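You operate a simulated robot arm through the tools that you are given. There is no shell and no other tool.

The job below is to be done with a simulated robot arm. You get a single attempt, and the scene is never put back.

JOB
Put things in order on the top of the long bench. At the end: the round block is on the silver small plate; the yellow filter from the top of the long bench stands where the injector stood; the silver can (marked "Grease") from the top of the long bench stands where the round block stood; the injector from the top of the long bench stands where the grey pipe stood; the grey pipe from the top of the long bench is in the black bucket; whatever was shut is shut again. Leave all else as you found it, and nothing knocked over.

The check looks at the end state, three seconds after you hand in, the way a careful person would. Anything else that was tipped, shoved, dropped, spilled or broken makes it a failure.

ROBOT AND FRAMES
A 7-joint arm with a two-finger parallel gripper, fixed in place. Base frame: the origin is on the floor under the middle of its stand, x ahead of it, y to its left, z up; the work surface is at about z = 0.88. Lengths are in m, angles in degrees, forces in N, time in s.
With the tool pointing down near the work surface it reaches from about 0.24 to 0.68 m from the base axis. Its first joint turns from -66.0 to 66.0 degrees. Payload 2.4 kg.
The tool frame sits at the grasp point between the pads (the TCP): z along the fingers, y along the line on which they close. The tips reach 0.03 m beyond it. The gripper opens to 0.094 m. The fingers are 0.028 m wide and 0.01 m thick; the gripper's body (0.05 by 0.096 m) begins 0.055 m behind the TCP.
Orientation is that of the tool frame in the base frame, as a unit quaternion [x, y, z, w]. With the fingers straight down and closing along the base's y, the tool's x points along the base's -x, its y along +y and its z along -z.

CONTROLS
- The arm moves only by the tool move_arm. Its arguments are lists of equal length, an entry for each row: "slide": the shift along the base's x, y, z in m, a list of three; "dr": the turn, a rotation vector about the base's x, y, z in degrees, a list of three; "fingers": the gripper command, from -1 (shut) to 1 (fully open), values between in proportion. In form: {"slide": [[x, y, z], ...], "dr": [[ax, ay, az], ...], "fingers": [fingers, ...]}. A call has 1 to 20 rows; each row is the pose to reach, as a shift and turn from the pose commanded when the call began. Each row takes 0.2 s and may step no farther than 0.05 m and 8.6 degrees from the row before; otherwise, or with a gripper value out of range, the whole call is refused. A pose out of reach is approached as far as the arm can. The call stops where the force on the tool passes 40 N (or 10 N more than at its start, if that is more) or the arm is blocked; 0.2 s more then pass. The fingers move at their own pace (about 0.153 m/s each) and stop on an object; they squeeze with about 34 N. The grip force told is the motor's: it shows also when the fingers shut on nothing. Time passes only in rows, and 0.2 s behind the last, so rows that repeat a pose let the fingers close. The reply holds the time, the measured pose of the TCP, the force on the tool along the base axes, the opening and the grip force, in the units named above and with some noise, with the torque about the TCP (base axes, N m) and any sound that the robot's microphone picked up.
- Cameras (640 x 400 px; columns grow to the right, rows downward): "scene" is fixed at [0.0376, 0.4746, 1.4418]; the picture's right is [-0.76, -0.65, 0.00], its down [-0.38, 0.45, -0.81] and it looks along [0.52, -0.61, -0.59] (base axes); focal length 250 px, centre (320, 200). "wrist" rides on the gripper at [0.076, 0.014, -0.103] in the tool frame; the picture's right is [-0.18, 0.98, 0.00], its down [-0.75, -0.14, -0.64] and it looks along [-0.63, -0.12, 0.77] (tool axes); focal length 243 px, centre (320, 200). There is no depth. A picture from a camera that has moved, and an enlarged one, comes with that camera's place and axes in the base frame and with its lens.
- grab_frame(camera): a new picture of that camera. The clock stands still meanwhile.
- close_up(camera, box): a new picture of the part [left, top, right, bottom] of that camera's present view, enlarged. The clock stands still meanwhile.
- sign_off(): hands the job in; it is judged then, once.

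Nothing tells you positions but the pictures and the camera data. Unless the task says otherwise, let go and move clear before handing in.

The tools are called after "Call:" as a command line: name --argument value ..., lists and objects as JSON in quotes. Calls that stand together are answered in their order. move_arm: Moves the arm, as the interface text tells. Its arguments: {"type":"object","properties":{"slide":{"type":"array","items":{"type":"array","items":{"type":"number"}}},"dr":{"type":"array","items":{"type":"array","items":{"type":"number"}}},"fingers":{"type":"array","items":{"type":"number"}}},"required":["slide","dr","fingers"]} The other tools are called the same way: grab_frame (camera) takes a picture; close_up (camera, box) takes an enlarged picture of a part of a camera's view; sign_off () hands the job in.

At the start:

```text
t: 0.0
eef_pos: [0.3223, -0.0454, 1.2962]
orientation: [0.0, 1.0, 0.0, 0.0]
wrist_force: [-0.2, 0.5, 0.2]
ft_torque: [0.0, 0.02, -0.02]
opening: 0.0942
grip_force: 0.0
```

scene: 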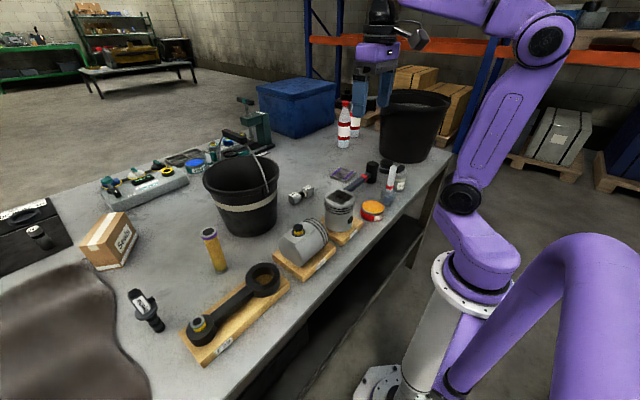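
wrist: 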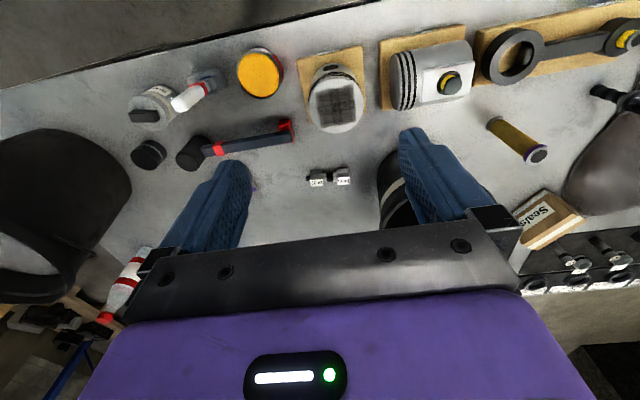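

I see a long bench with two black buckets, wooden boards with engine parts, a yellow filter, an injector and several small cans. I'll look closer to identify every item before moving.

Call:
close_up --camera "scene" --box '[280, 60, 480, 260]'

Call:
close_up --camera "scene" --box '[80, 180, 340, 380]'

Call:
close_up --camera "wrist" --box '[100, 30, 380, 230]'

Call:
close_up --camera "scene" --box '[80, 80, 280, 240]'

```text
2.00 times, centred on (380, 160) of scene
camera zoom: at [0.0376, 0.4746, 1.4418], right [-0.76, -0.65, 0.0], down [-0.38, 0.45, -0.81], along [0.52, -0.61, -0.59], focal length 500 px, centre (200, 280)
```

zoom: 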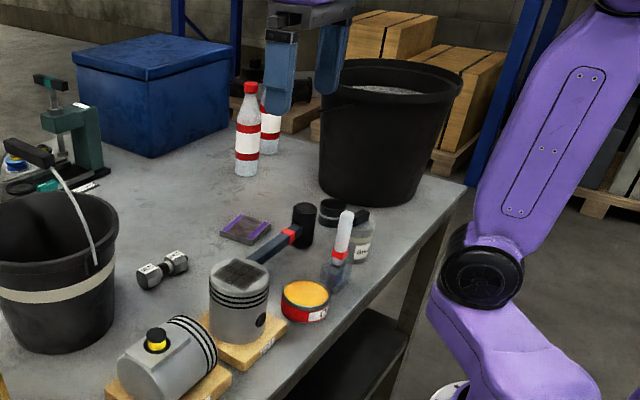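

```text
2.00 times, centred on (210, 280) of scene
camera zoom: at [0.0376, 0.4746, 1.4418], right [-0.76, -0.65, 0.0], down [-0.38, 0.45, -0.81], along [0.52, -0.61, -0.59], focal length 500 px, centre (540, 40)
```

zoom: 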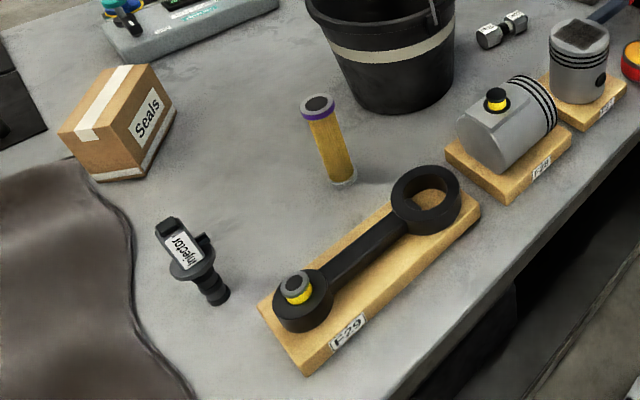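

```text
2.00 times, centred on (240, 130) of wrist
camera zoom: at [0.2479, -0.0294, 1.3985], right [0.18, 0.98, 0.0], down [0.75, -0.14, 0.64], along [0.63, -0.12, -0.77], focal length 485 px, centre (480, 340)
```

zoom: 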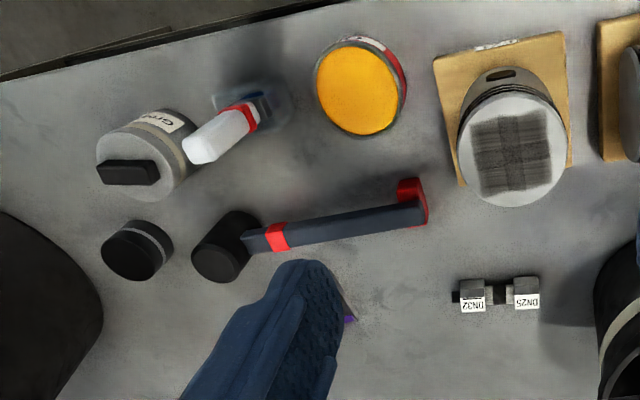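

```text
2.50 times, centred on (180, 160) of scene
camera zoom: at [0.0376, 0.4746, 1.4418], right [-0.76, -0.65, 0.0], down [-0.38, 0.45, -0.81], along [0.52, -0.61, -0.59], focal length 626 px, centre (670, 300)
```

zoom: 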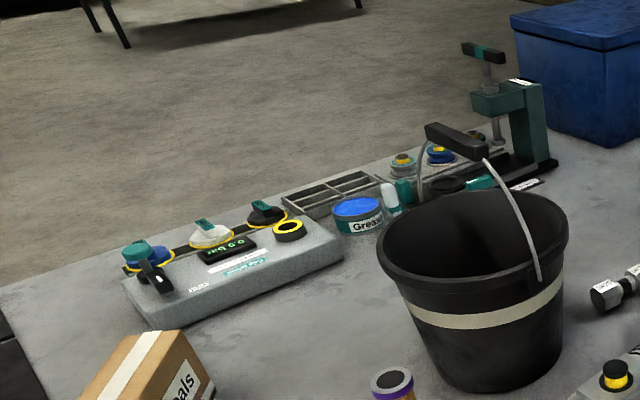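

The small objects are still ambiguous: the silver plate, the round block and which bucket is meant. I'll enlarge those regions further.

Call:
close_up --camera "scene" --box '[320, 150, 420, 230]'

Call:
close_up --camera "scene" --box '[170, 90, 280, 180]'

Call:
close_up --camera "scene" --box '[80, 140, 200, 220]'

Call:
close_up --camera "scene" --box '[0, 180, 140, 280]'

Call:
close_up --camera "wrist" --box '[460, 70, 640, 320]'

```text
5.00 times, centred on (370, 190) of scene
camera zoom: at [0.0376, 0.4746, 1.4418], right [-0.76, -0.65, 0.0], down [-0.38, 0.45, -0.81], along [0.52, -0.61, -0.59], focal length 1251 px, centre (70, 250)
```

zoom: 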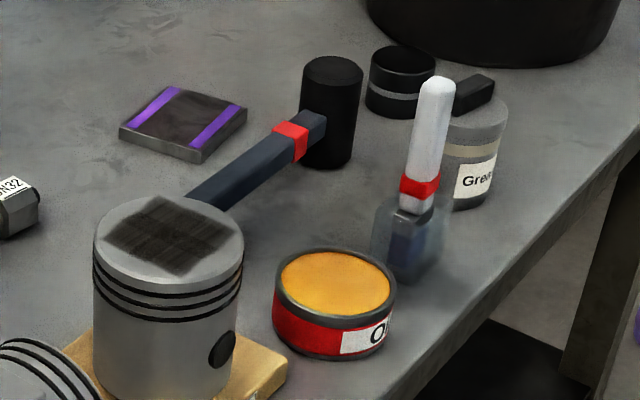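

```text
4.44 times, centred on (225, 135) of scene
camera zoom: at [0.0376, 0.4746, 1.4418], right [-0.76, -0.65, 0.0], down [-0.38, 0.45, -0.81], along [0.52, -0.61, -0.59], focal length 1112 px, centre (742, 489)
```

zoom: 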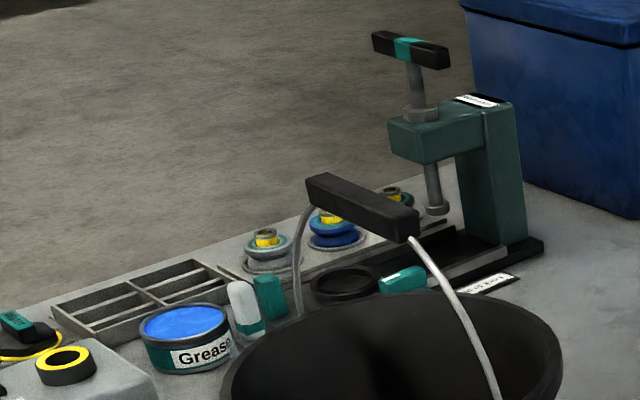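

```text
5.00 times, centred on (140, 180) of scene
camera zoom: at [0.0376, 0.4746, 1.4418], right [-0.76, -0.65, 0.0], down [-0.38, 0.45, -0.81], along [0.52, -0.61, -0.59], focal length 1251 px, centre (1220, 300)
```

zoom: 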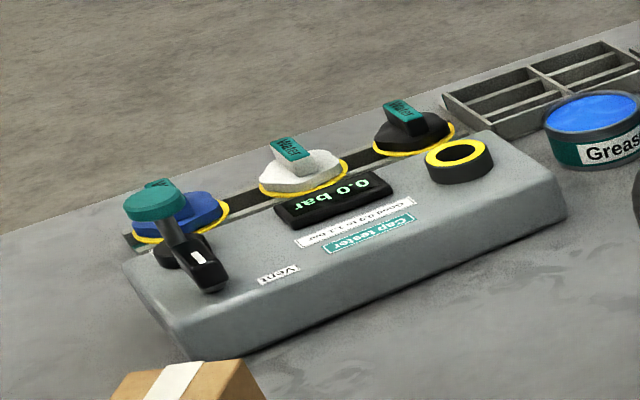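

```text
4.00 times, centred on (70, 230) of scene
camera zoom: at [0.0376, 0.4746, 1.4418], right [-0.76, -0.65, 0.0], down [-0.38, 0.45, -0.81], along [0.52, -0.61, -0.59], focal length 1001 px, centre (1320, 80)
```

zoom: 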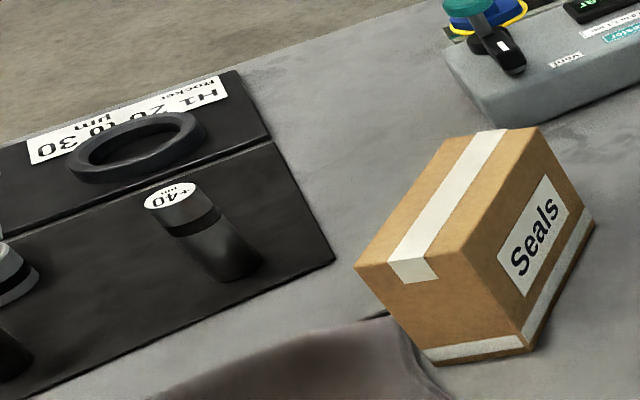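

```text
1.60 times, centred on (550, 195) of wrist
camera zoom: at [0.2479, -0.0294, 1.3985], right [0.18, 0.98, 0.0], down [0.75, -0.14, 0.64], along [0.63, -0.12, -0.77], focal length 388 px, centre (-48, 208)
```

zoom: 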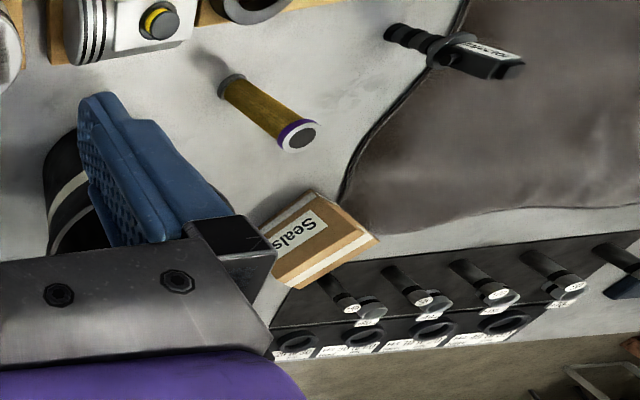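

The silver plate with purple stripes is near (0.57, -0.31). The round black block with a grey band is near (0.45, -0.465), and the silver Grease can is near (0.345, -0.365). I'll move the wrist camera over the right side for better views.

Call:
move_arm --slide '[[-0.012, -0.034, -0.005], [-0.024, -0.068, -0.01], [-0.036, -0.102, -0.015], [-0.048, -0.136, -0.02], [-0.06, -0.17, -0.025], [-0.07, -0.205, -0.03]]' --dr '[[0, 0, -7.5], [0, 0, -15], [0, 0, -22.5], [0, 0, -30], [0, 0, -37.5], [0, 0, -45]]' --fingers '[1, 1, 1, 1, 1, 1]'

Call:
grab_frame --camera "wrist"

Call:
grab_frame --camera "scene"

```text
t: 1.4
eef_pos: [0.2512, -0.2512, 1.2646]
orientation: [0.384, 0.923, 0.0, 0.001]
wrist_force: [0.8, 0.4, 0.2]
ft_torque: [0.0, 0.0, 0.0]
opening: 0.0939
grip_force: 0.1
```

```text
taken
camera wrist: at [0.2099, -0.1862, 1.3679], right [0.83, 0.56, 0.0], down [0.43, -0.63, 0.64], along [0.36, -0.53, -0.77], focal length 243 px, centre (320, 200)
```

wrist: 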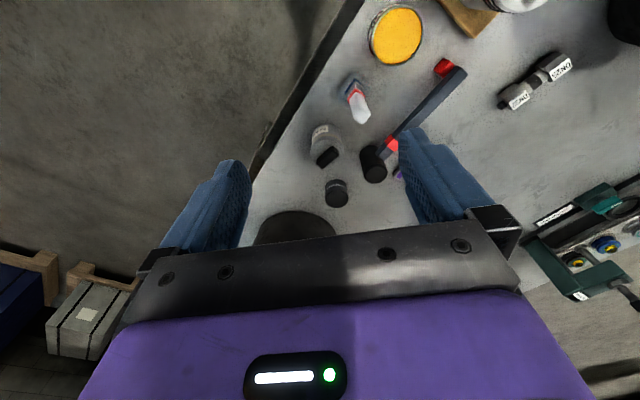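

```text
taken
```

scene: 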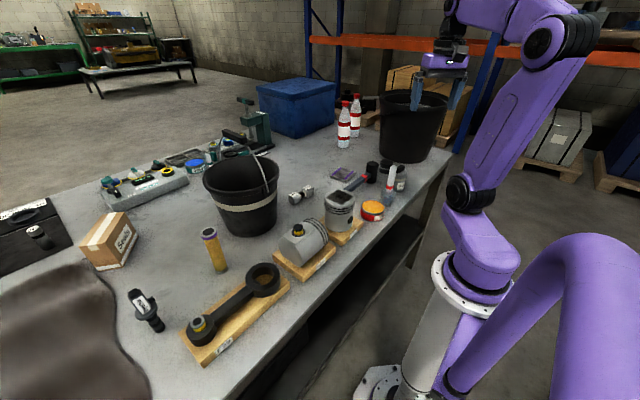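

The wrist camera now shows the right cluster. I'll enlarge it to measure positions.

Call:
close_up --camera "wrist" --box '[250, 80, 450, 205]'

Call:
close_up --camera "wrist" --box '[360, 0, 640, 175]'

Call:
close_up --camera "scene" --box '[330, 60, 470, 180]'

```text
3.20 times, centred on (350, 142) of wrist
camera zoom: at [0.2099, -0.1862, 1.3679], right [0.83, 0.56, 0.0], down [0.43, -0.63, 0.64], along [0.36, -0.53, -0.77], focal length 776 px, centre (224, 384)
```

zoom: 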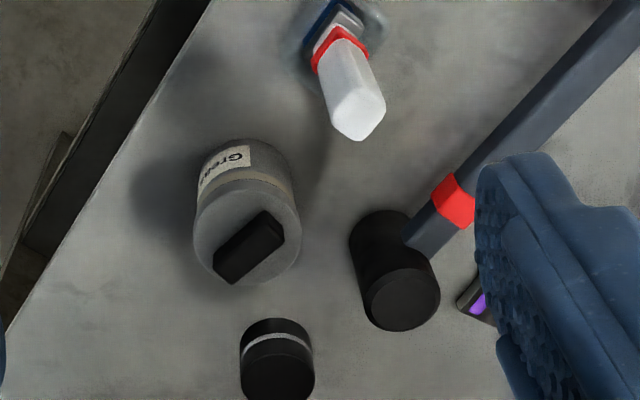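

```text
2.29 times, centred on (500, 88) of wrist
camera zoom: at [0.2099, -0.1862, 1.3679], right [0.83, 0.56, 0.0], down [0.43, -0.63, 0.64], along [0.36, -0.53, -0.77], focal length 555 px, centre (-91, 457)
```

zoom: 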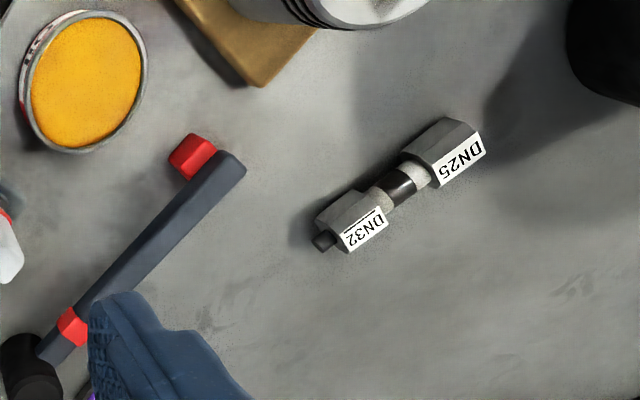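

```text
3.33 times, centred on (400, 120) of scene
camera zoom: at [0.0375, 0.4746, 1.4418], right [-0.76, -0.65, 0.0], down [-0.38, 0.45, -0.81], along [0.52, -0.61, -0.59], focal length 834 px, centre (53, 467)
```

zoom: 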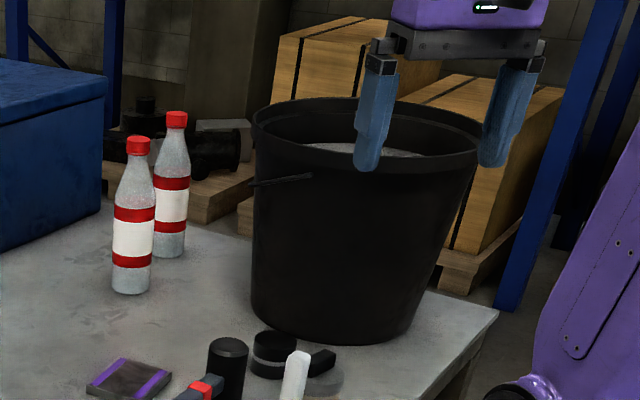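

The big right-hand bucket is centred near (0.47, -0.73), which is out of reach. The white-banded bucket with the handle, near (0.61, 0.18), must be the one meant. Next I hover over the round block near (0.444, -0.459) to measure it.

Call:
move_arm --slide '[[0.024, -0.026, -0.02], [0.048, -0.052, -0.04], [0.072, -0.078, -0.065], [0.096, -0.104, -0.09], [0.12, -0.13, -0.115], [0.144, -0.156, -0.14], [0.168, -0.182, -0.165], [0.185, -0.2, -0.185]]' --dr '[[0, 0, 0], [0, 0, 0], [0, 0, 0], [0, 0, 0], [0, 0, 0], [0, 0, 0], [0, 0, 0], [0, 0, 0]]' --fingers '[1, 1, 1, 1, 1, 1, 1, 1]'

Call:
grab_frame --camera "wrist"

Call:
grab_frame --camera "scene"

```text
t: 3.2
eef_pos: [0.4352, -0.4474, 1.08]
orientation: [0.382, 0.924, 0.0, 0.001]
wrist_force: [-0.1, 1.0, -0.9]
ft_torque: [0.02, 0.01, -0.01]
opening: 0.0939
grip_force: 0.1
```

```text
taken
camera wrist: at [0.393, -0.3825, 1.1828], right [0.82, 0.57, 0.0], down [0.43, -0.63, 0.64], along [0.36, -0.53, -0.77], focal length 243 px, centre (320, 200)
```

wrist: 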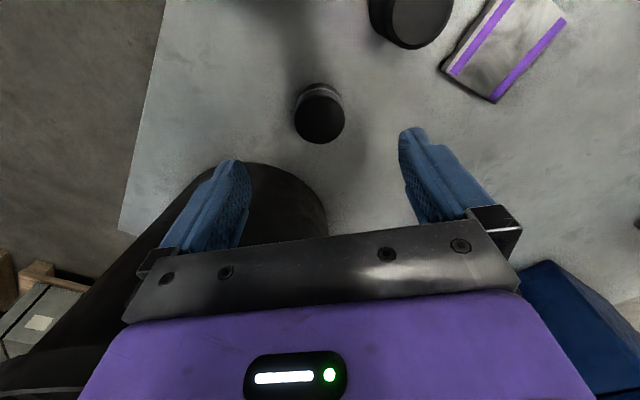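

```text
taken
```

scene: 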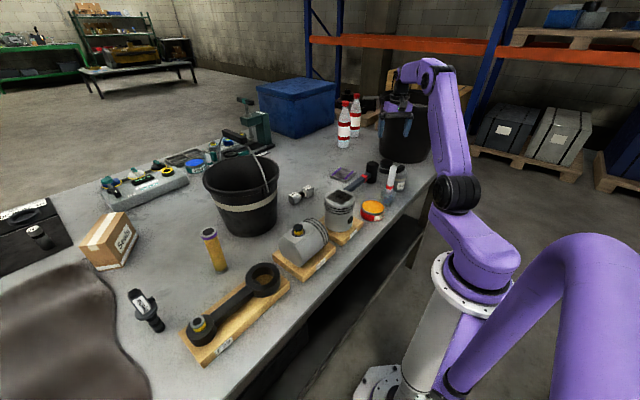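

I'll enlarge the round block and the plate from here.

Call:
close_up --camera "wrist" --box '[280, 70, 360, 150]'

Call:
close_up --camera "wrist" --box '[360, 0, 580, 130]'

Call:
close_up --camera "scene" --box '[370, 150, 420, 200]'

```text
5.00 times, centred on (320, 110) of wrist
camera zoom: at [0.393, -0.3825, 1.1828], right [0.82, 0.57, 0.0], down [0.43, -0.63, 0.64], along [0.36, -0.53, -0.77], focal length 1213 px, centre (320, 650)
```

zoom: 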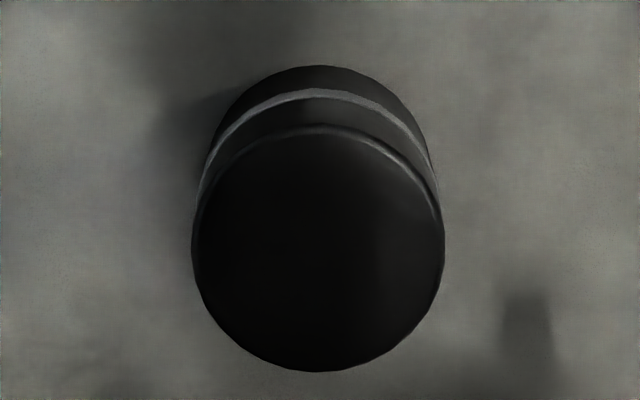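

```text
2.91 times, centred on (470, 65) of wrist
camera zoom: at [0.393, -0.3825, 1.1828], right [0.82, 0.57, 0.0], down [0.43, -0.63, 0.64], along [0.36, -0.53, -0.77], focal length 706 px, centre (-116, 593)
```

zoom: 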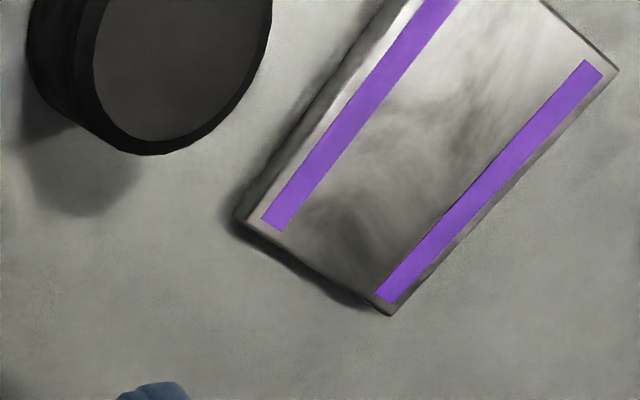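

```text
8.00 times, centred on (395, 175) of scene
camera zoom: at [0.0376, 0.4746, 1.4418], right [-0.76, -0.65, 0.0], down [-0.38, 0.45, -0.81], along [0.52, -0.61, -0.59], focal length 2002 px, centre (-280, 400)
```

zoom: 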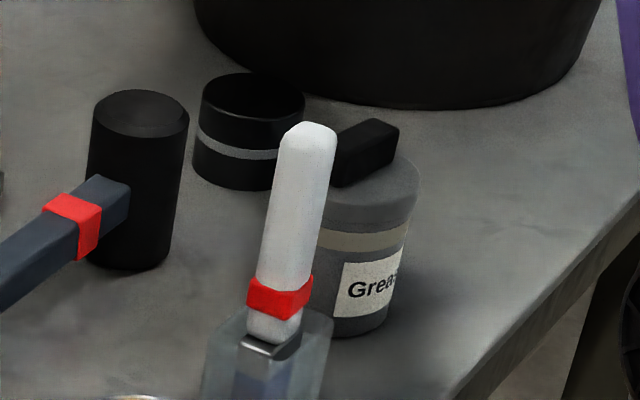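

The round block measures about 0.056 across and 0.04 tall, centred at (0.451, -0.4675). The plate is centred at about (0.571, -0.307). I'll line up above the block and check again before descending.

Call:
move_arm --slide '[[0.007, -0.009, -0.03], [0.0137, -0.0171, -0.06], [0.0137, -0.0171, -0.09], [0.0137, -0.0171, -0.09]]' --dr '[[0, 0, 0], [0, 0, 0], [0, 0, 0], [0, 0, 0]]' --fingers '[1, 1, 1, 1]'

Call:
grab_frame --camera "wrist"

```text
t: 4.2
eef_pos: [0.4502, -0.4655, 0.987]
orientation: [0.382, 0.924, 0.0, 0.0]
wrist_force: [0.1, -0.2, 0.0]
ft_torque: [0.03, 0.01, 0.02]
opening: 0.094
grip_force: 0.0
```

```text
taken
camera wrist: at [0.4075, -0.4005, 1.0905], right [0.82, 0.57, 0.0], down [0.43, -0.63, 0.64], along [0.36, -0.53, -0.77], focal length 243 px, centre (320, 200)
```

wrist: 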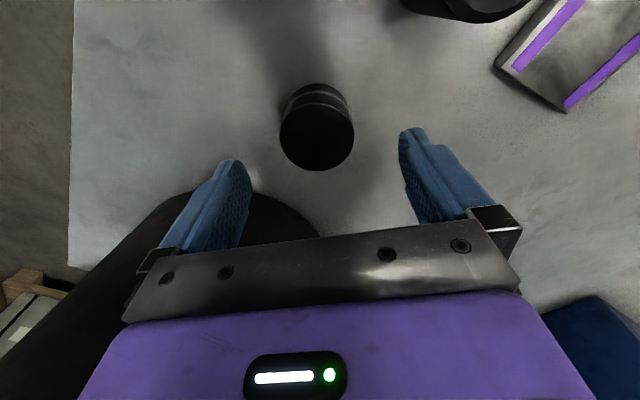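

The block is nearly centred between the fingers. I'll nudge a few millimetres, descend and grip it.

Call:
move_arm --slide '[[-0.002, -0.0015, -0.03], [-0.002, -0.0015, -0.055], [-0.002, -0.0015, -0.072], [-0.002, -0.0015, -0.072], [-0.002, -0.0015, -0.072], [-0.002, -0.0015, -0.072], [-0.002, -0.0015, -0.072]]' --dr '[[0, 0, 0], [0, 0, 0], [0, 0, 0], [0, 0, 0], [0, 0, 0], [0, 0, 0], [0, 0, 0]]' --fingers '[1, 1, 1, 1, -1, -1, -1]'

Call:
grab_frame --camera "wrist"

```text
t: 5.8
eef_pos: [0.4502, -0.468, 0.9166]
orientation: [0.383, 0.924, 0.0, 0.0]
wrist_force: [-0.6, -1.7, 0.0]
ft_torque: [-0.1, 0.08, 0.02]
opening: 0.056
grip_force: 34.0
```

```text
taken
camera wrist: at [0.4076, -0.4037, 1.0201], right [0.82, 0.57, 0.0], down [0.43, -0.63, 0.64], along [0.36, -0.53, -0.77], focal length 243 px, centre (320, 200)
```

wrist: 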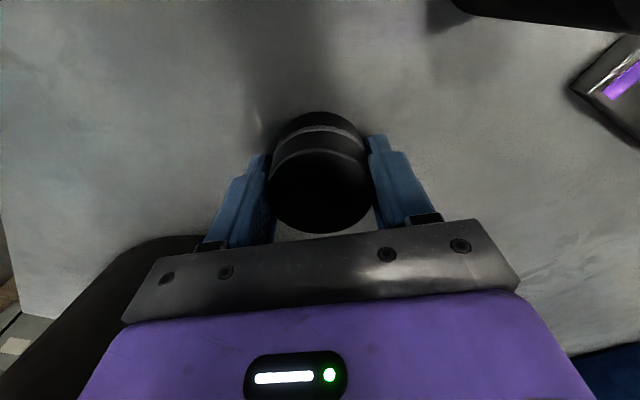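

The block is gripped (opening 0.056). I'll lift it, carry it above the silver plate, then look.

Call:
move_arm --slide '[[0, 0, 0.04], [0, 0, 0.08], [0, 0, 0.12], [0.024, 0.032, 0.125], [0.048, 0.064, 0.125], [0.072, 0.096, 0.125], [0.096, 0.128, 0.125], [0.1203, 0.1605, 0.125], [0.1203, 0.1605, 0.125], [0.1203, 0.1605, 0.125]]' --dr '[[0, 0, 0], [0, 0, 0], [0, 0, 0], [0, 0, 0], [0, 0, 0], [0, 0, 0], [0, 0, 0], [0, 0, 0], [0, 0, 0], [0, 0, 0]]' --fingers '[-1, -1, -1, -1, -1, -1, -1, -1, -1, -1]'

Call:
grab_frame --camera "wrist"

Call:
grab_frame --camera "scene"

```text
t: 8.0
eef_pos: [0.5678, -0.3104, 1.0444]
orientation: [0.383, 0.924, 0.0, 0.0]
wrist_force: [-0.4, -0.3, -8.0]
ft_torque: [0.03, -0.02, 0.0]
opening: 0.056
grip_force: 34.4
```

```text
taken
camera wrist: at [0.5261, -0.2457, 1.1466], right [0.82, 0.57, 0.0], down [0.43, -0.63, 0.64], along [0.36, -0.53, -0.77], focal length 243 px, centre (320, 200)
```

wrist: 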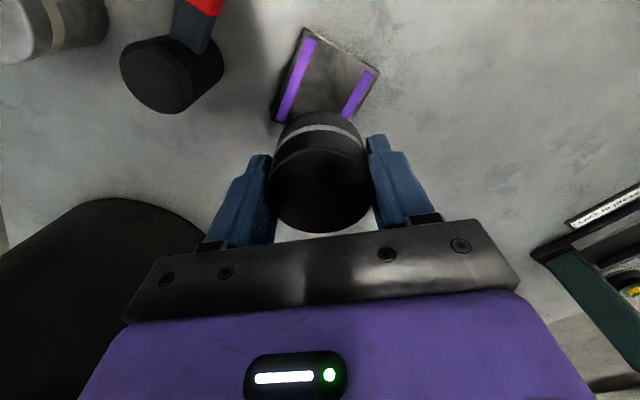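

```text
taken
```

scene: 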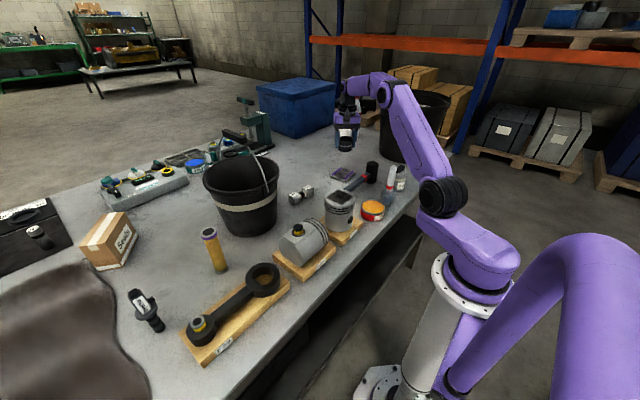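

The plate centre comes out at (0.572, -0.3075), and I'm within 3 mm of it. I'll lower the block to just above the plate.

Call:
move_arm --slide '[[0.003, 0.0015, -0.04], [0.003, 0.0015, -0.08], [0.003, 0.0015, -0.1], [0.003, 0.0015, -0.105], [0.003, 0.0015, -0.105]]' --dr '[[0, 0, 0], [0, 0, 0], [0, 0, 0], [0, 0, 0], [0, 0, 0]]' --fingers '[-1, -1, -1, -1, -1]'

Call:
grab_frame --camera "wrist"

Call:
close_up --camera "scene" --box '[300, 130, 400, 210]'

```text
t: 9.2
eef_pos: [0.571, -0.3083, 0.9362]
orientation: [0.383, 0.924, 0.0, 0.0]
wrist_force: [-0.1, 0.3, -7.6]
ft_torque: [0.05, 0.02, -0.02]
opening: 0.0559
grip_force: 34.0
```

```text
taken
camera wrist: at [0.5294, -0.2431, 1.0394], right [0.82, 0.57, 0.0], down [0.43, -0.63, 0.64], along [0.36, -0.53, -0.77], focal length 243 px, centre (320, 200)
```

wrist: 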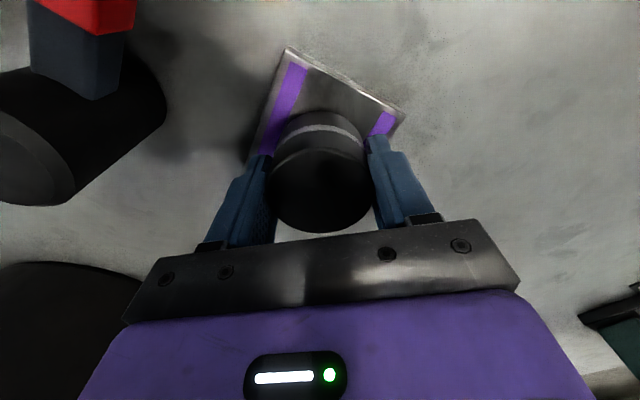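

```text
5.00 times, centred on (350, 170) of scene
camera zoom: at [0.0377, 0.4745, 1.4418], right [-0.76, -0.65, 0.0], down [-0.38, 0.45, -0.81], along [0.52, -0.61, -0.59], focal length 1251 px, centre (170, 350)
```

zoom: 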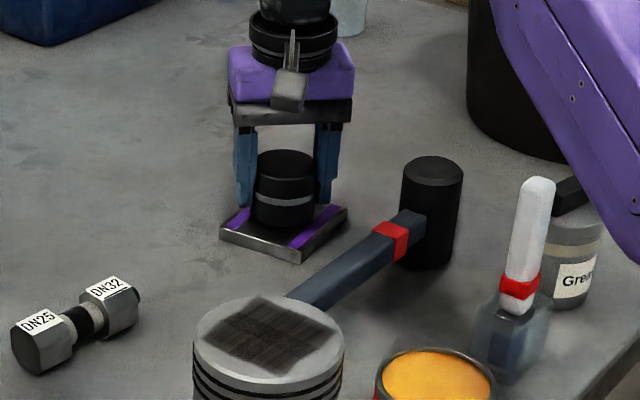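

The block is centred just over the plate. I'll creep down until contact.

Call:
move_arm --slide '[[0, 0, -0.0015], [0, 0, -0.003], [0, 0, -0.004]]' --dr '[[0, 0, 0], [0, 0, 0], [0, 0, 0]]' --fingers '[-1, -1, -1]'

```text
t: 10.0
eef_pos: [0.5722, -0.3063, 0.9344]
orientation: [0.382, 0.924, 0.0, 0.0]
wrist_force: [-0.1, -0.7, -8.5]
ft_torque: [0.0, -0.01, 0.02]
opening: 0.0556
grip_force: 33.8
```

Call:
move_arm --slide '[[0, 0, -0.001], [0, 0, -0.002], [0, 0, -0.003]]' --dr '[[0, 0, 0], [0, 0, 0], [0, 0, 0]]' --fingers '[-1, -1, -1]'

Call:
close_up --camera "scene" --box '[320, 150, 380, 200]'

```text
t: 10.8
eef_pos: [0.5729, -0.3064, 0.9305]
orientation: [0.383, 0.924, -0.001, 0.0]
wrist_force: [-0.8, 0.2, -6.7]
ft_torque: [-0.01, 0.09, -0.02]
opening: 0.0556
grip_force: 34.0
```

```text
8.00 times, centred on (350, 175) of scene
camera zoom: at [0.0377, 0.4745, 1.4418], right [-0.76, -0.65, 0.0], down [-0.38, 0.45, -0.81], along [0.52, -0.61, -0.59], focal length 2002 px, centre (80, 400)
```

zoom: 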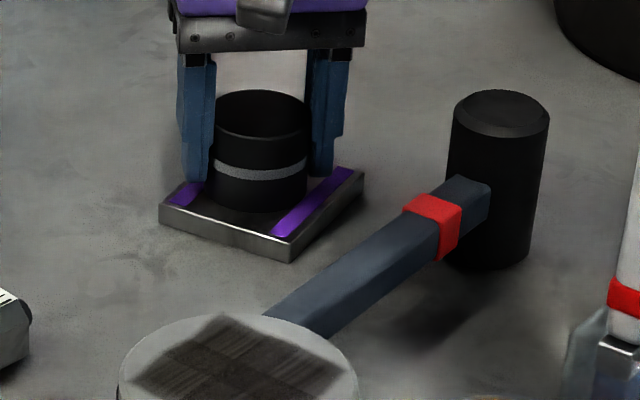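

Call:
move_arm --slide '[[0, 0, -0.001], [0, 0, -0.002]]' --dr '[[0, 0, 0], [0, 0, 0]]' --fingers '[-1, -1]'

```text
t: 11.4
eef_pos: [0.5729, -0.3063, 0.9307]
orientation: [0.382, 0.924, 0.0, 0.0]
wrist_force: [1.1, -0.5, -0.4]
ft_torque: [0.02, 0.19, -0.03]
opening: 0.0555
grip_force: 33.7
```

The reading fell from 8 N to about 0, so the plate now carries the block. I'll release and rise.

Call:
move_arm --slide '[[0, 0, 0], [0, 0, 0], [0, 0, 0.02], [0, 0, 0.06], [0, 0, 0.1], [0, 0, 0.13]]' --dr '[[0, 0, 0], [0, 0, 0], [0, 0, 0], [0, 0, 0], [0, 0, 0], [0, 0, 0]]' --fingers '[0.6, 0.8, 0.8, 1, 1, 1]'

Call:
grab_frame --camera "wrist"

Call:
close_up --camera "scene" --box '[320, 140, 420, 220]'

```text
t: 12.8
eef_pos: [0.5709, -0.3064, 1.0591]
orientation: [0.382, 0.924, 0.0, 0.0]
wrist_force: [0.3, 0.2, 0.3]
ft_torque: [0.01, 0.02, 0.0]
opening: 0.094
grip_force: 0.0
```

```text
taken
camera wrist: at [0.5292, -0.2408, 1.1617], right [0.82, 0.57, 0.0], down [0.43, -0.63, 0.64], along [0.36, -0.53, -0.77], focal length 243 px, centre (320, 200)
```

wrist: 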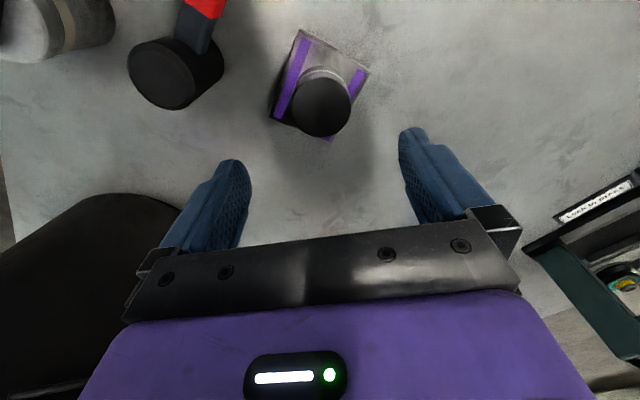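

```text
5.00 times, centred on (370, 180) of scene
camera zoom: at [0.0375, 0.4746, 1.4418], right [-0.76, -0.65, 0.0], down [-0.38, 0.45, -0.81], along [0.52, -0.61, -0.59], focal length 1251 px, centre (70, 300)
```

zoom: 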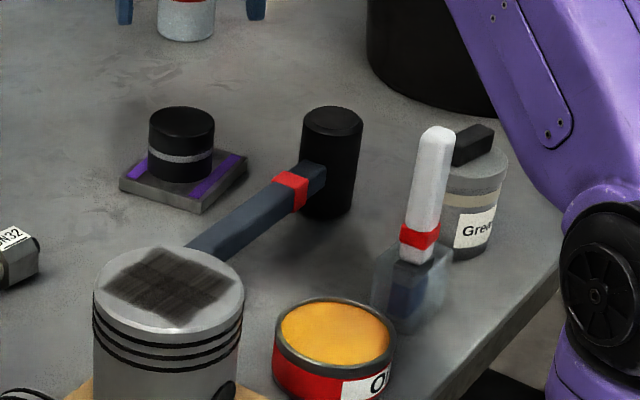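

The round block sits centred on the silver plate. Next is the silver Grease can near (0.345, -0.372), with a tall brush beside it at about (0.333, -0.261). I'll hover above the can with yaw 0.

Call:
move_arm --slide '[[-0.03, -0.01, 0.03], [-0.07, -0.02, 0.06], [-0.11, -0.033, 0.08], [-0.15, -0.045, 0.08], [-0.19, -0.056, 0.08], [-0.226, -0.066, 0.08], [-0.226, -0.066, 0.08]]' --dr '[[0, 0, 7.5], [0, 0, 15], [0, 0, 22.5], [0, 0, 30], [0, 0, 37.5], [0, 0, 45], [0, 0, 45]]' --fingers '[1, 1, 1, 1, 1, 1, 1]'

Call:
grab_frame --camera "wrist"

Call:
grab_frame --camera "scene"

```text
refused: row 2 steps farther than a row can; nothing moved
```

```text
taken
camera wrist: at [0.5292, -0.2408, 1.1617], right [0.82, 0.57, 0.0], down [0.43, -0.63, 0.64], along [0.36, -0.53, -0.77], focal length 243 px, centre (320, 200)
```

wrist: 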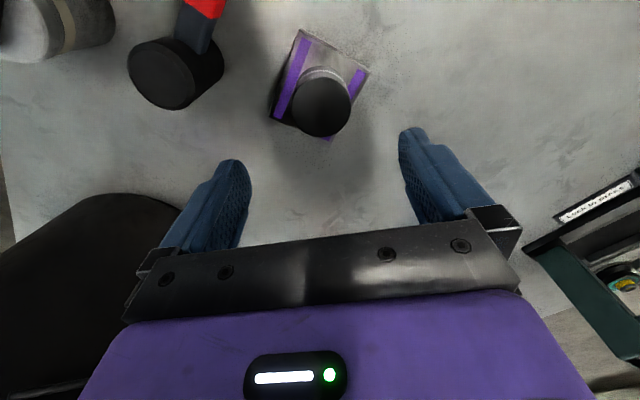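

```text
taken
```

scene: 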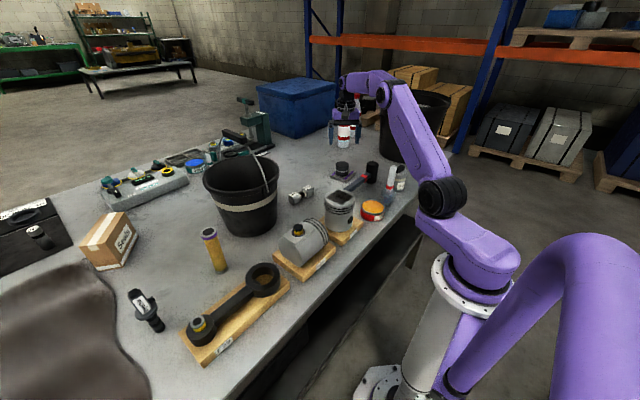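

The call was refused because one step was too long. I'll resend it with shorter steps.

Call:
move_arm --slide '[[-0.02, -0.006, 0.04], [-0.05, -0.015, 0.07], [-0.09, -0.028, 0.08], [-0.13, -0.04, 0.08], [-0.17, -0.05, 0.08], [-0.205, -0.06, 0.08], [-0.226, -0.066, 0.08], [-0.226, -0.066, 0.08]]' --dr '[[0, 0, 7.5], [0, 0, 15], [0, 0, 22.5], [0, 0, 30], [0, 0, 37.5], [0, 0, 45], [0, 0, 45], [0, 0, 45]]' --fingers '[1, 1, 1, 1, 1, 1, 1, 1]'

Call:
grab_frame --camera "wrist"

Call:
grab_frame --camera "scene"

```text
t: 14.6
eef_pos: [0.3465, -0.3715, 1.1402]
orientation: [-0.001, 1.0, 0.0, 0.0]
wrist_force: [-1.0, -0.7, 0.4]
ft_torque: [-0.03, 0.02, 0.02]
opening: 0.0939
grip_force: 0.0
```

```text
taken
camera wrist: at [0.2724, -0.3569, 1.242], right [0.18, 0.98, 0.0], down [0.75, -0.14, 0.64], along [0.63, -0.12, -0.77], focal length 243 px, centre (320, 200)
```

wrist: 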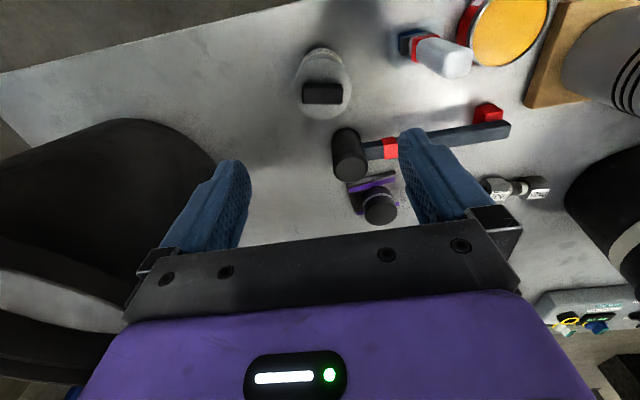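

```text
taken
```

scene: 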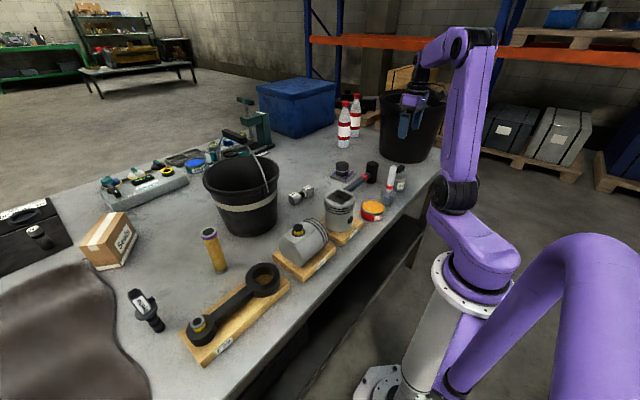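

Call:
close_up --camera "wrist" --box '[270, 30, 390, 130]'

Call:
close_up --camera "scene" --box '[370, 150, 430, 200]'

```text
4.00 times, centred on (330, 80) of wrist
camera zoom: at [0.2724, -0.3569, 1.242], right [0.18, 0.98, 0.0], down [0.75, -0.14, 0.64], along [0.63, -0.12, -0.77], focal length 970 px, centre (280, 680)
```

zoom: 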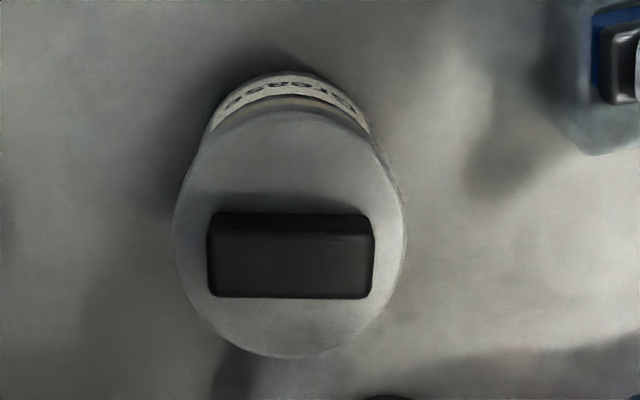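

```text
8.00 times, centred on (400, 175) of scene
camera zoom: at [0.0376, 0.4746, 1.4418], right [-0.76, -0.65, 0.0], down [-0.38, 0.45, -0.81], along [0.52, -0.61, -0.59], focal length 2002 px, centre (-320, 400)
```

zoom: 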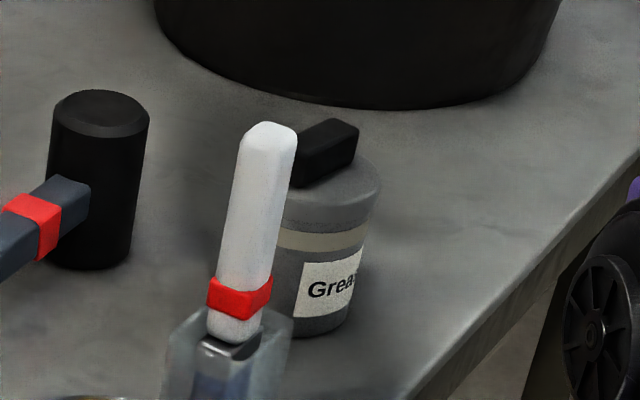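

The can is about 0.065 across, centred near (0.350, -0.368), with its lid at z≈0.955 and a handle bar on top. I'll descend partway and recheck alignment.

Call:
move_arm --slide '[[0.003, 0.004, -0.04], [0.003, 0.004, -0.08], [0.003, 0.004, -0.11], [0.003, 0.004, -0.11]]' --dr '[[0, 0, 0], [0, 0, 0], [0, 0, 0], [0, 0, 0]]' --fingers '[1, 1, 1, 1]'

Call:
grab_frame --camera "wrist"

Call:
close_up --camera "scene" --box '[360, 110, 460, 200]'

```text
t: 15.6
eef_pos: [0.351, -0.3684, 1.0302]
orientation: [0.0, 1.0, 0.0, 0.0]
wrist_force: [-0.3, -1.0, -0.7]
ft_torque: [-0.06, 0.03, 0.04]
opening: 0.0942
grip_force: 0.0
```

```text
taken
camera wrist: at [0.2765, -0.3528, 1.1329], right [0.18, 0.98, 0.0], down [0.75, -0.14, 0.64], along [0.63, -0.12, -0.77], focal length 243 px, centre (320, 200)
```

wrist: 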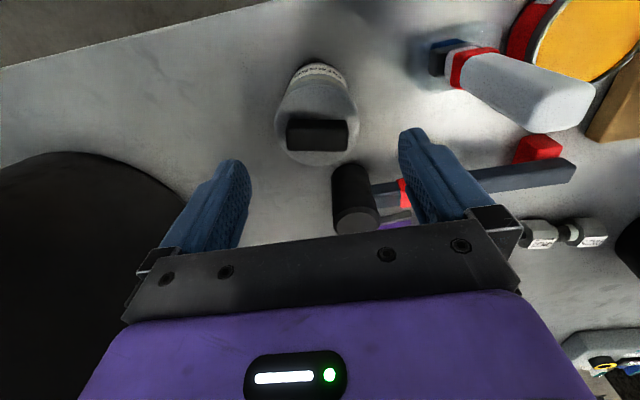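

```text
4.44 times, centred on (410, 155) of scene
camera zoom: at [0.0376, 0.4746, 1.4418], right [-0.76, -0.65, 0.0], down [-0.38, 0.45, -0.81], along [0.52, -0.61, -0.59], focal length 1112 px, centre (-80, 400)
```

zoom: 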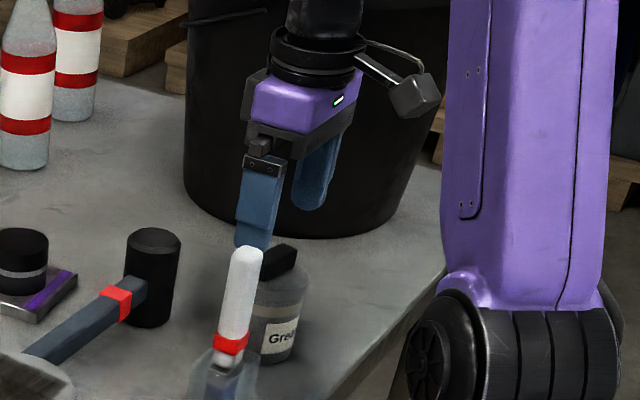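

Call:
close_up --camera "wrist" --box '[260, 50, 380, 180]'

```text
3.08 times, centred on (320, 115) of wrist
camera zoom: at [0.2765, -0.3528, 1.1329], right [0.18, 0.98, 0.0], down [0.75, -0.14, 0.64], along [0.63, -0.12, -0.77], focal length 746 px, centre (320, 462)
```

zoom: 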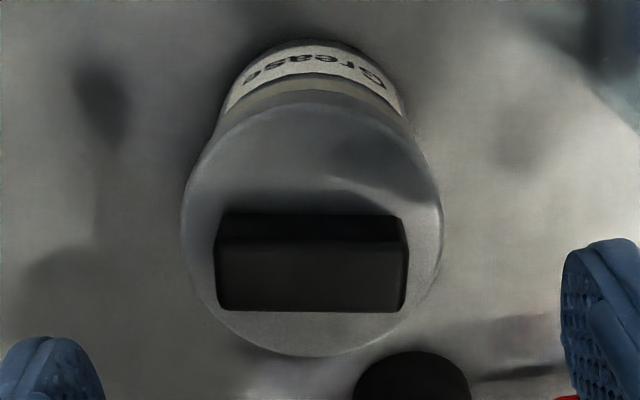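

Aligned within about 2.5 mm. I'll descend to z≈0.938 and grip the can body.

Call:
move_arm --slide '[[-0.0025, -0.001, -0.035], [-0.0025, -0.001, -0.065], [-0.0025, -0.001, -0.092], [-0.0025, -0.001, -0.092], [-0.0025, -0.001, -0.092], [-0.0025, -0.001, -0.092], [-0.0025, -0.001, -0.092]]' --dr '[[0, 0, 0], [0, 0, 0], [0, 0, 0], [0, 0, 0], [0, 0, 0], [0, 0, 0], [0, 0, 0]]' --fingers '[1, 1, 1, 1, -1, -1, -1]'

Call:
grab_frame --camera "wrist"

Call:
close_up --camera "scene" --box '[360, 130, 460, 220]'

```text
t: 17.2
eef_pos: [0.3487, -0.3712, 0.9365]
orientation: [0.0, 1.0, 0.0, 0.0]
wrist_force: [0.1, 0.6, -0.4]
ft_torque: [0.03, -0.02, 0.03]
opening: 0.0644
grip_force: 34.1
heard: snap
```

```text
taken
camera wrist: at [0.2746, -0.3552, 1.0403], right [0.18, 0.98, 0.0], down [0.75, -0.14, 0.64], along [0.63, -0.12, -0.77], focal length 243 px, centre (320, 200)
```

wrist: 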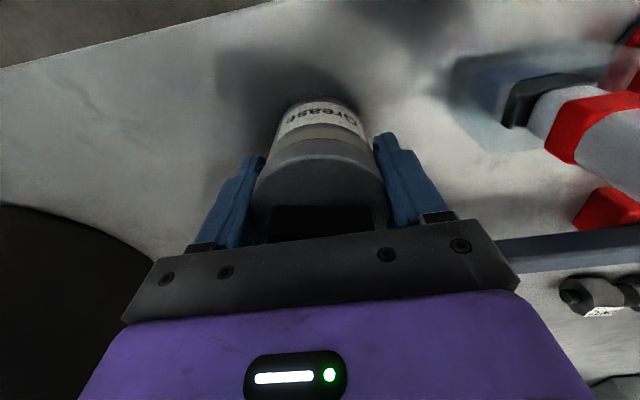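

```text
4.44 times, centred on (410, 175) of scene
camera zoom: at [0.0376, 0.4746, 1.4418], right [-0.76, -0.65, 0.0], down [-0.38, 0.45, -0.81], along [0.52, -0.61, -0.59], focal length 1112 px, centre (-80, 311)
```

zoom: 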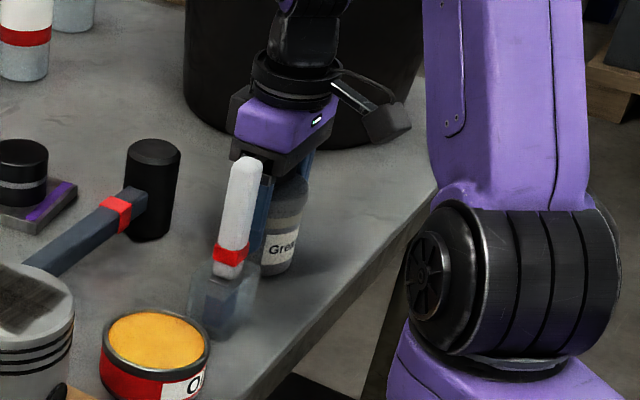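

The can is gripped, but the microphone picked up a "snap". I need to look closely before lifting.

Call:
close_up --camera "wrist" --box '[230, 80, 410, 250]'

Call:
close_up --camera "scene" --box '[385, 155, 435, 205]'

Call:
grab_frame --camera "scene"

```text
2.35 times, centred on (320, 165) of wrist
camera zoom: at [0.2746, -0.3552, 1.0403], right [0.18, 0.98, 0.0], down [0.75, -0.14, 0.64], along [0.63, -0.12, -0.77], focal length 571 px, centre (320, 282)
```

zoom: 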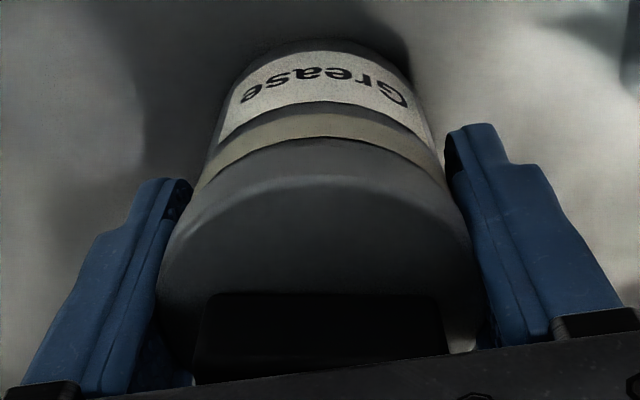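

```text
8.00 times, centred on (410, 180) of scene
camera zoom: at [0.0376, 0.4746, 1.4418], right [-0.76, -0.65, 0.0], down [-0.38, 0.45, -0.81], along [0.52, -0.61, -0.59], focal length 2002 px, centre (-400, 360)
```

zoom: 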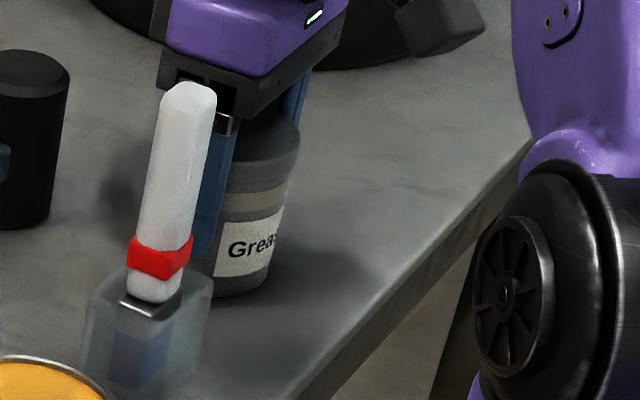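

```text
taken
```

scene: 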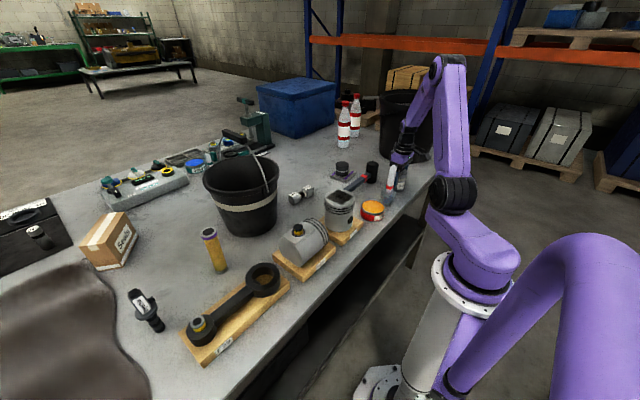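

The can looks unchanged so far, but the fingers may be holding only a snap-on lid. I'll lift 8 mm and compare.

Call:
move_arm --slide '[[0, 0, 0.004], [0, 0, 0.008], [0, 0, 0.008]]' --dr '[[0, 0, 0], [0, 0, 0], [0, 0, 0]]' --fingers '[-1, -1, -1]'

Call:
close_up --camera "wrist" --box '[230, 80, 410, 250]'

Call:
close_up --camera "scene" --box '[385, 155, 435, 205]'

```text
t: 18.0
eef_pos: [0.3472, -0.37, 0.9454]
orientation: [0.0, 1.0, 0.0, 0.001]
wrist_force: [-0.4, 0.3, 0.1]
ft_torque: [0.01, -0.01, 0.03]
opening: 0.0644
grip_force: 33.9
```

```text
2.35 times, centred on (320, 165) of wrist
camera zoom: at [0.2736, -0.3544, 1.0483], right [0.18, 0.98, 0.0], down [0.75, -0.14, 0.64], along [0.63, -0.12, -0.77], focal length 571 px, centre (320, 282)
```

zoom: 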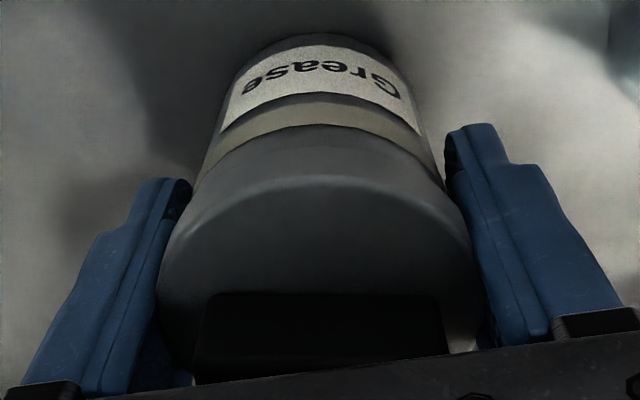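

```text
8.00 times, centred on (410, 180) of scene
camera zoom: at [0.0376, 0.4746, 1.4418], right [-0.76, -0.65, 0.0], down [-0.38, 0.45, -0.81], along [0.52, -0.61, -0.59], focal length 2002 px, centre (-400, 360)
```

zoom: 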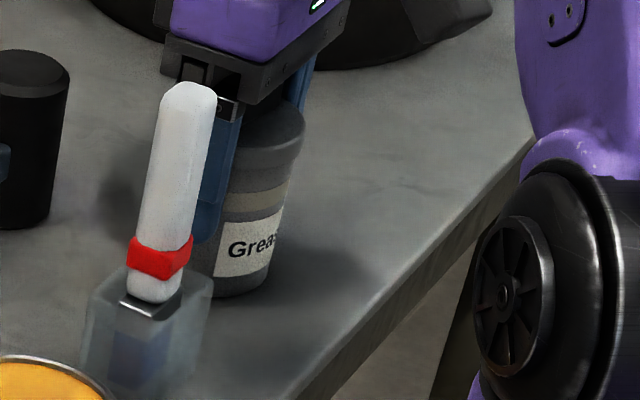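

Only the lid came up, so the can has a snap-on lid and squeezing it popped it loose. The plan is to seat the lid back, re-grip it with just the fingertips, and park it on clear bench. Then I can move the can body and press the lid shut on it.

Call:
move_arm --slide '[[0, 0, -0.004], [0, 0, -0.0075], [0, 0, -0.0075], [0, 0, -0.0075]]' --dr '[[0, 0, 0], [0, 0, 0], [0, 0, 0], [0, 0, 0]]' --fingers '[-1, -1, -1, -1]'

Call:
close_up --camera "wrist" --box '[230, 80, 410, 250]'

Call:
close_up --camera "scene" --box '[395, 165, 430, 200]'

```text
t: 19.0
eef_pos: [0.3463, -0.3701, 0.9379]
orientation: [0.0, 1.0, 0.001, 0.0]
wrist_force: [0.1, 0.7, -0.1]
ft_torque: [0.01, 0.0, -0.04]
opening: 0.0644
grip_force: 34.4
```

```text
2.35 times, centred on (320, 165) of wrist
camera zoom: at [0.273, -0.3543, 1.0415], right [0.18, 0.98, 0.0], down [0.75, -0.14, 0.64], along [0.63, -0.12, -0.77], focal length 571 px, centre (320, 282)
```

zoom: 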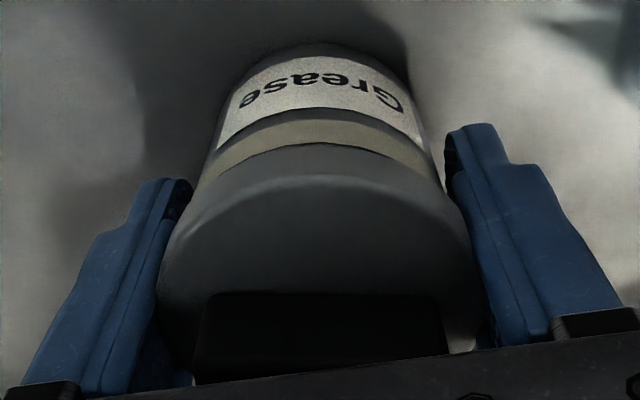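

```text
11.43 times, centred on (412, 182) of scene
camera zoom: at [0.0376, 0.4746, 1.4418], right [-0.76, -0.65, 0.0], down [-0.38, 0.45, -0.81], along [0.52, -0.61, -0.59], focal length 2860 px, centre (-737, 400)
```

zoom: 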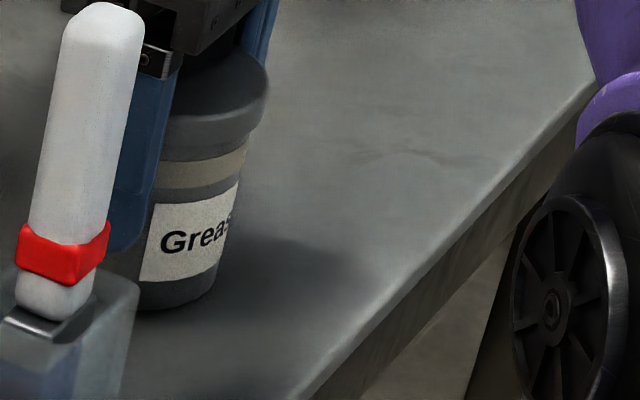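

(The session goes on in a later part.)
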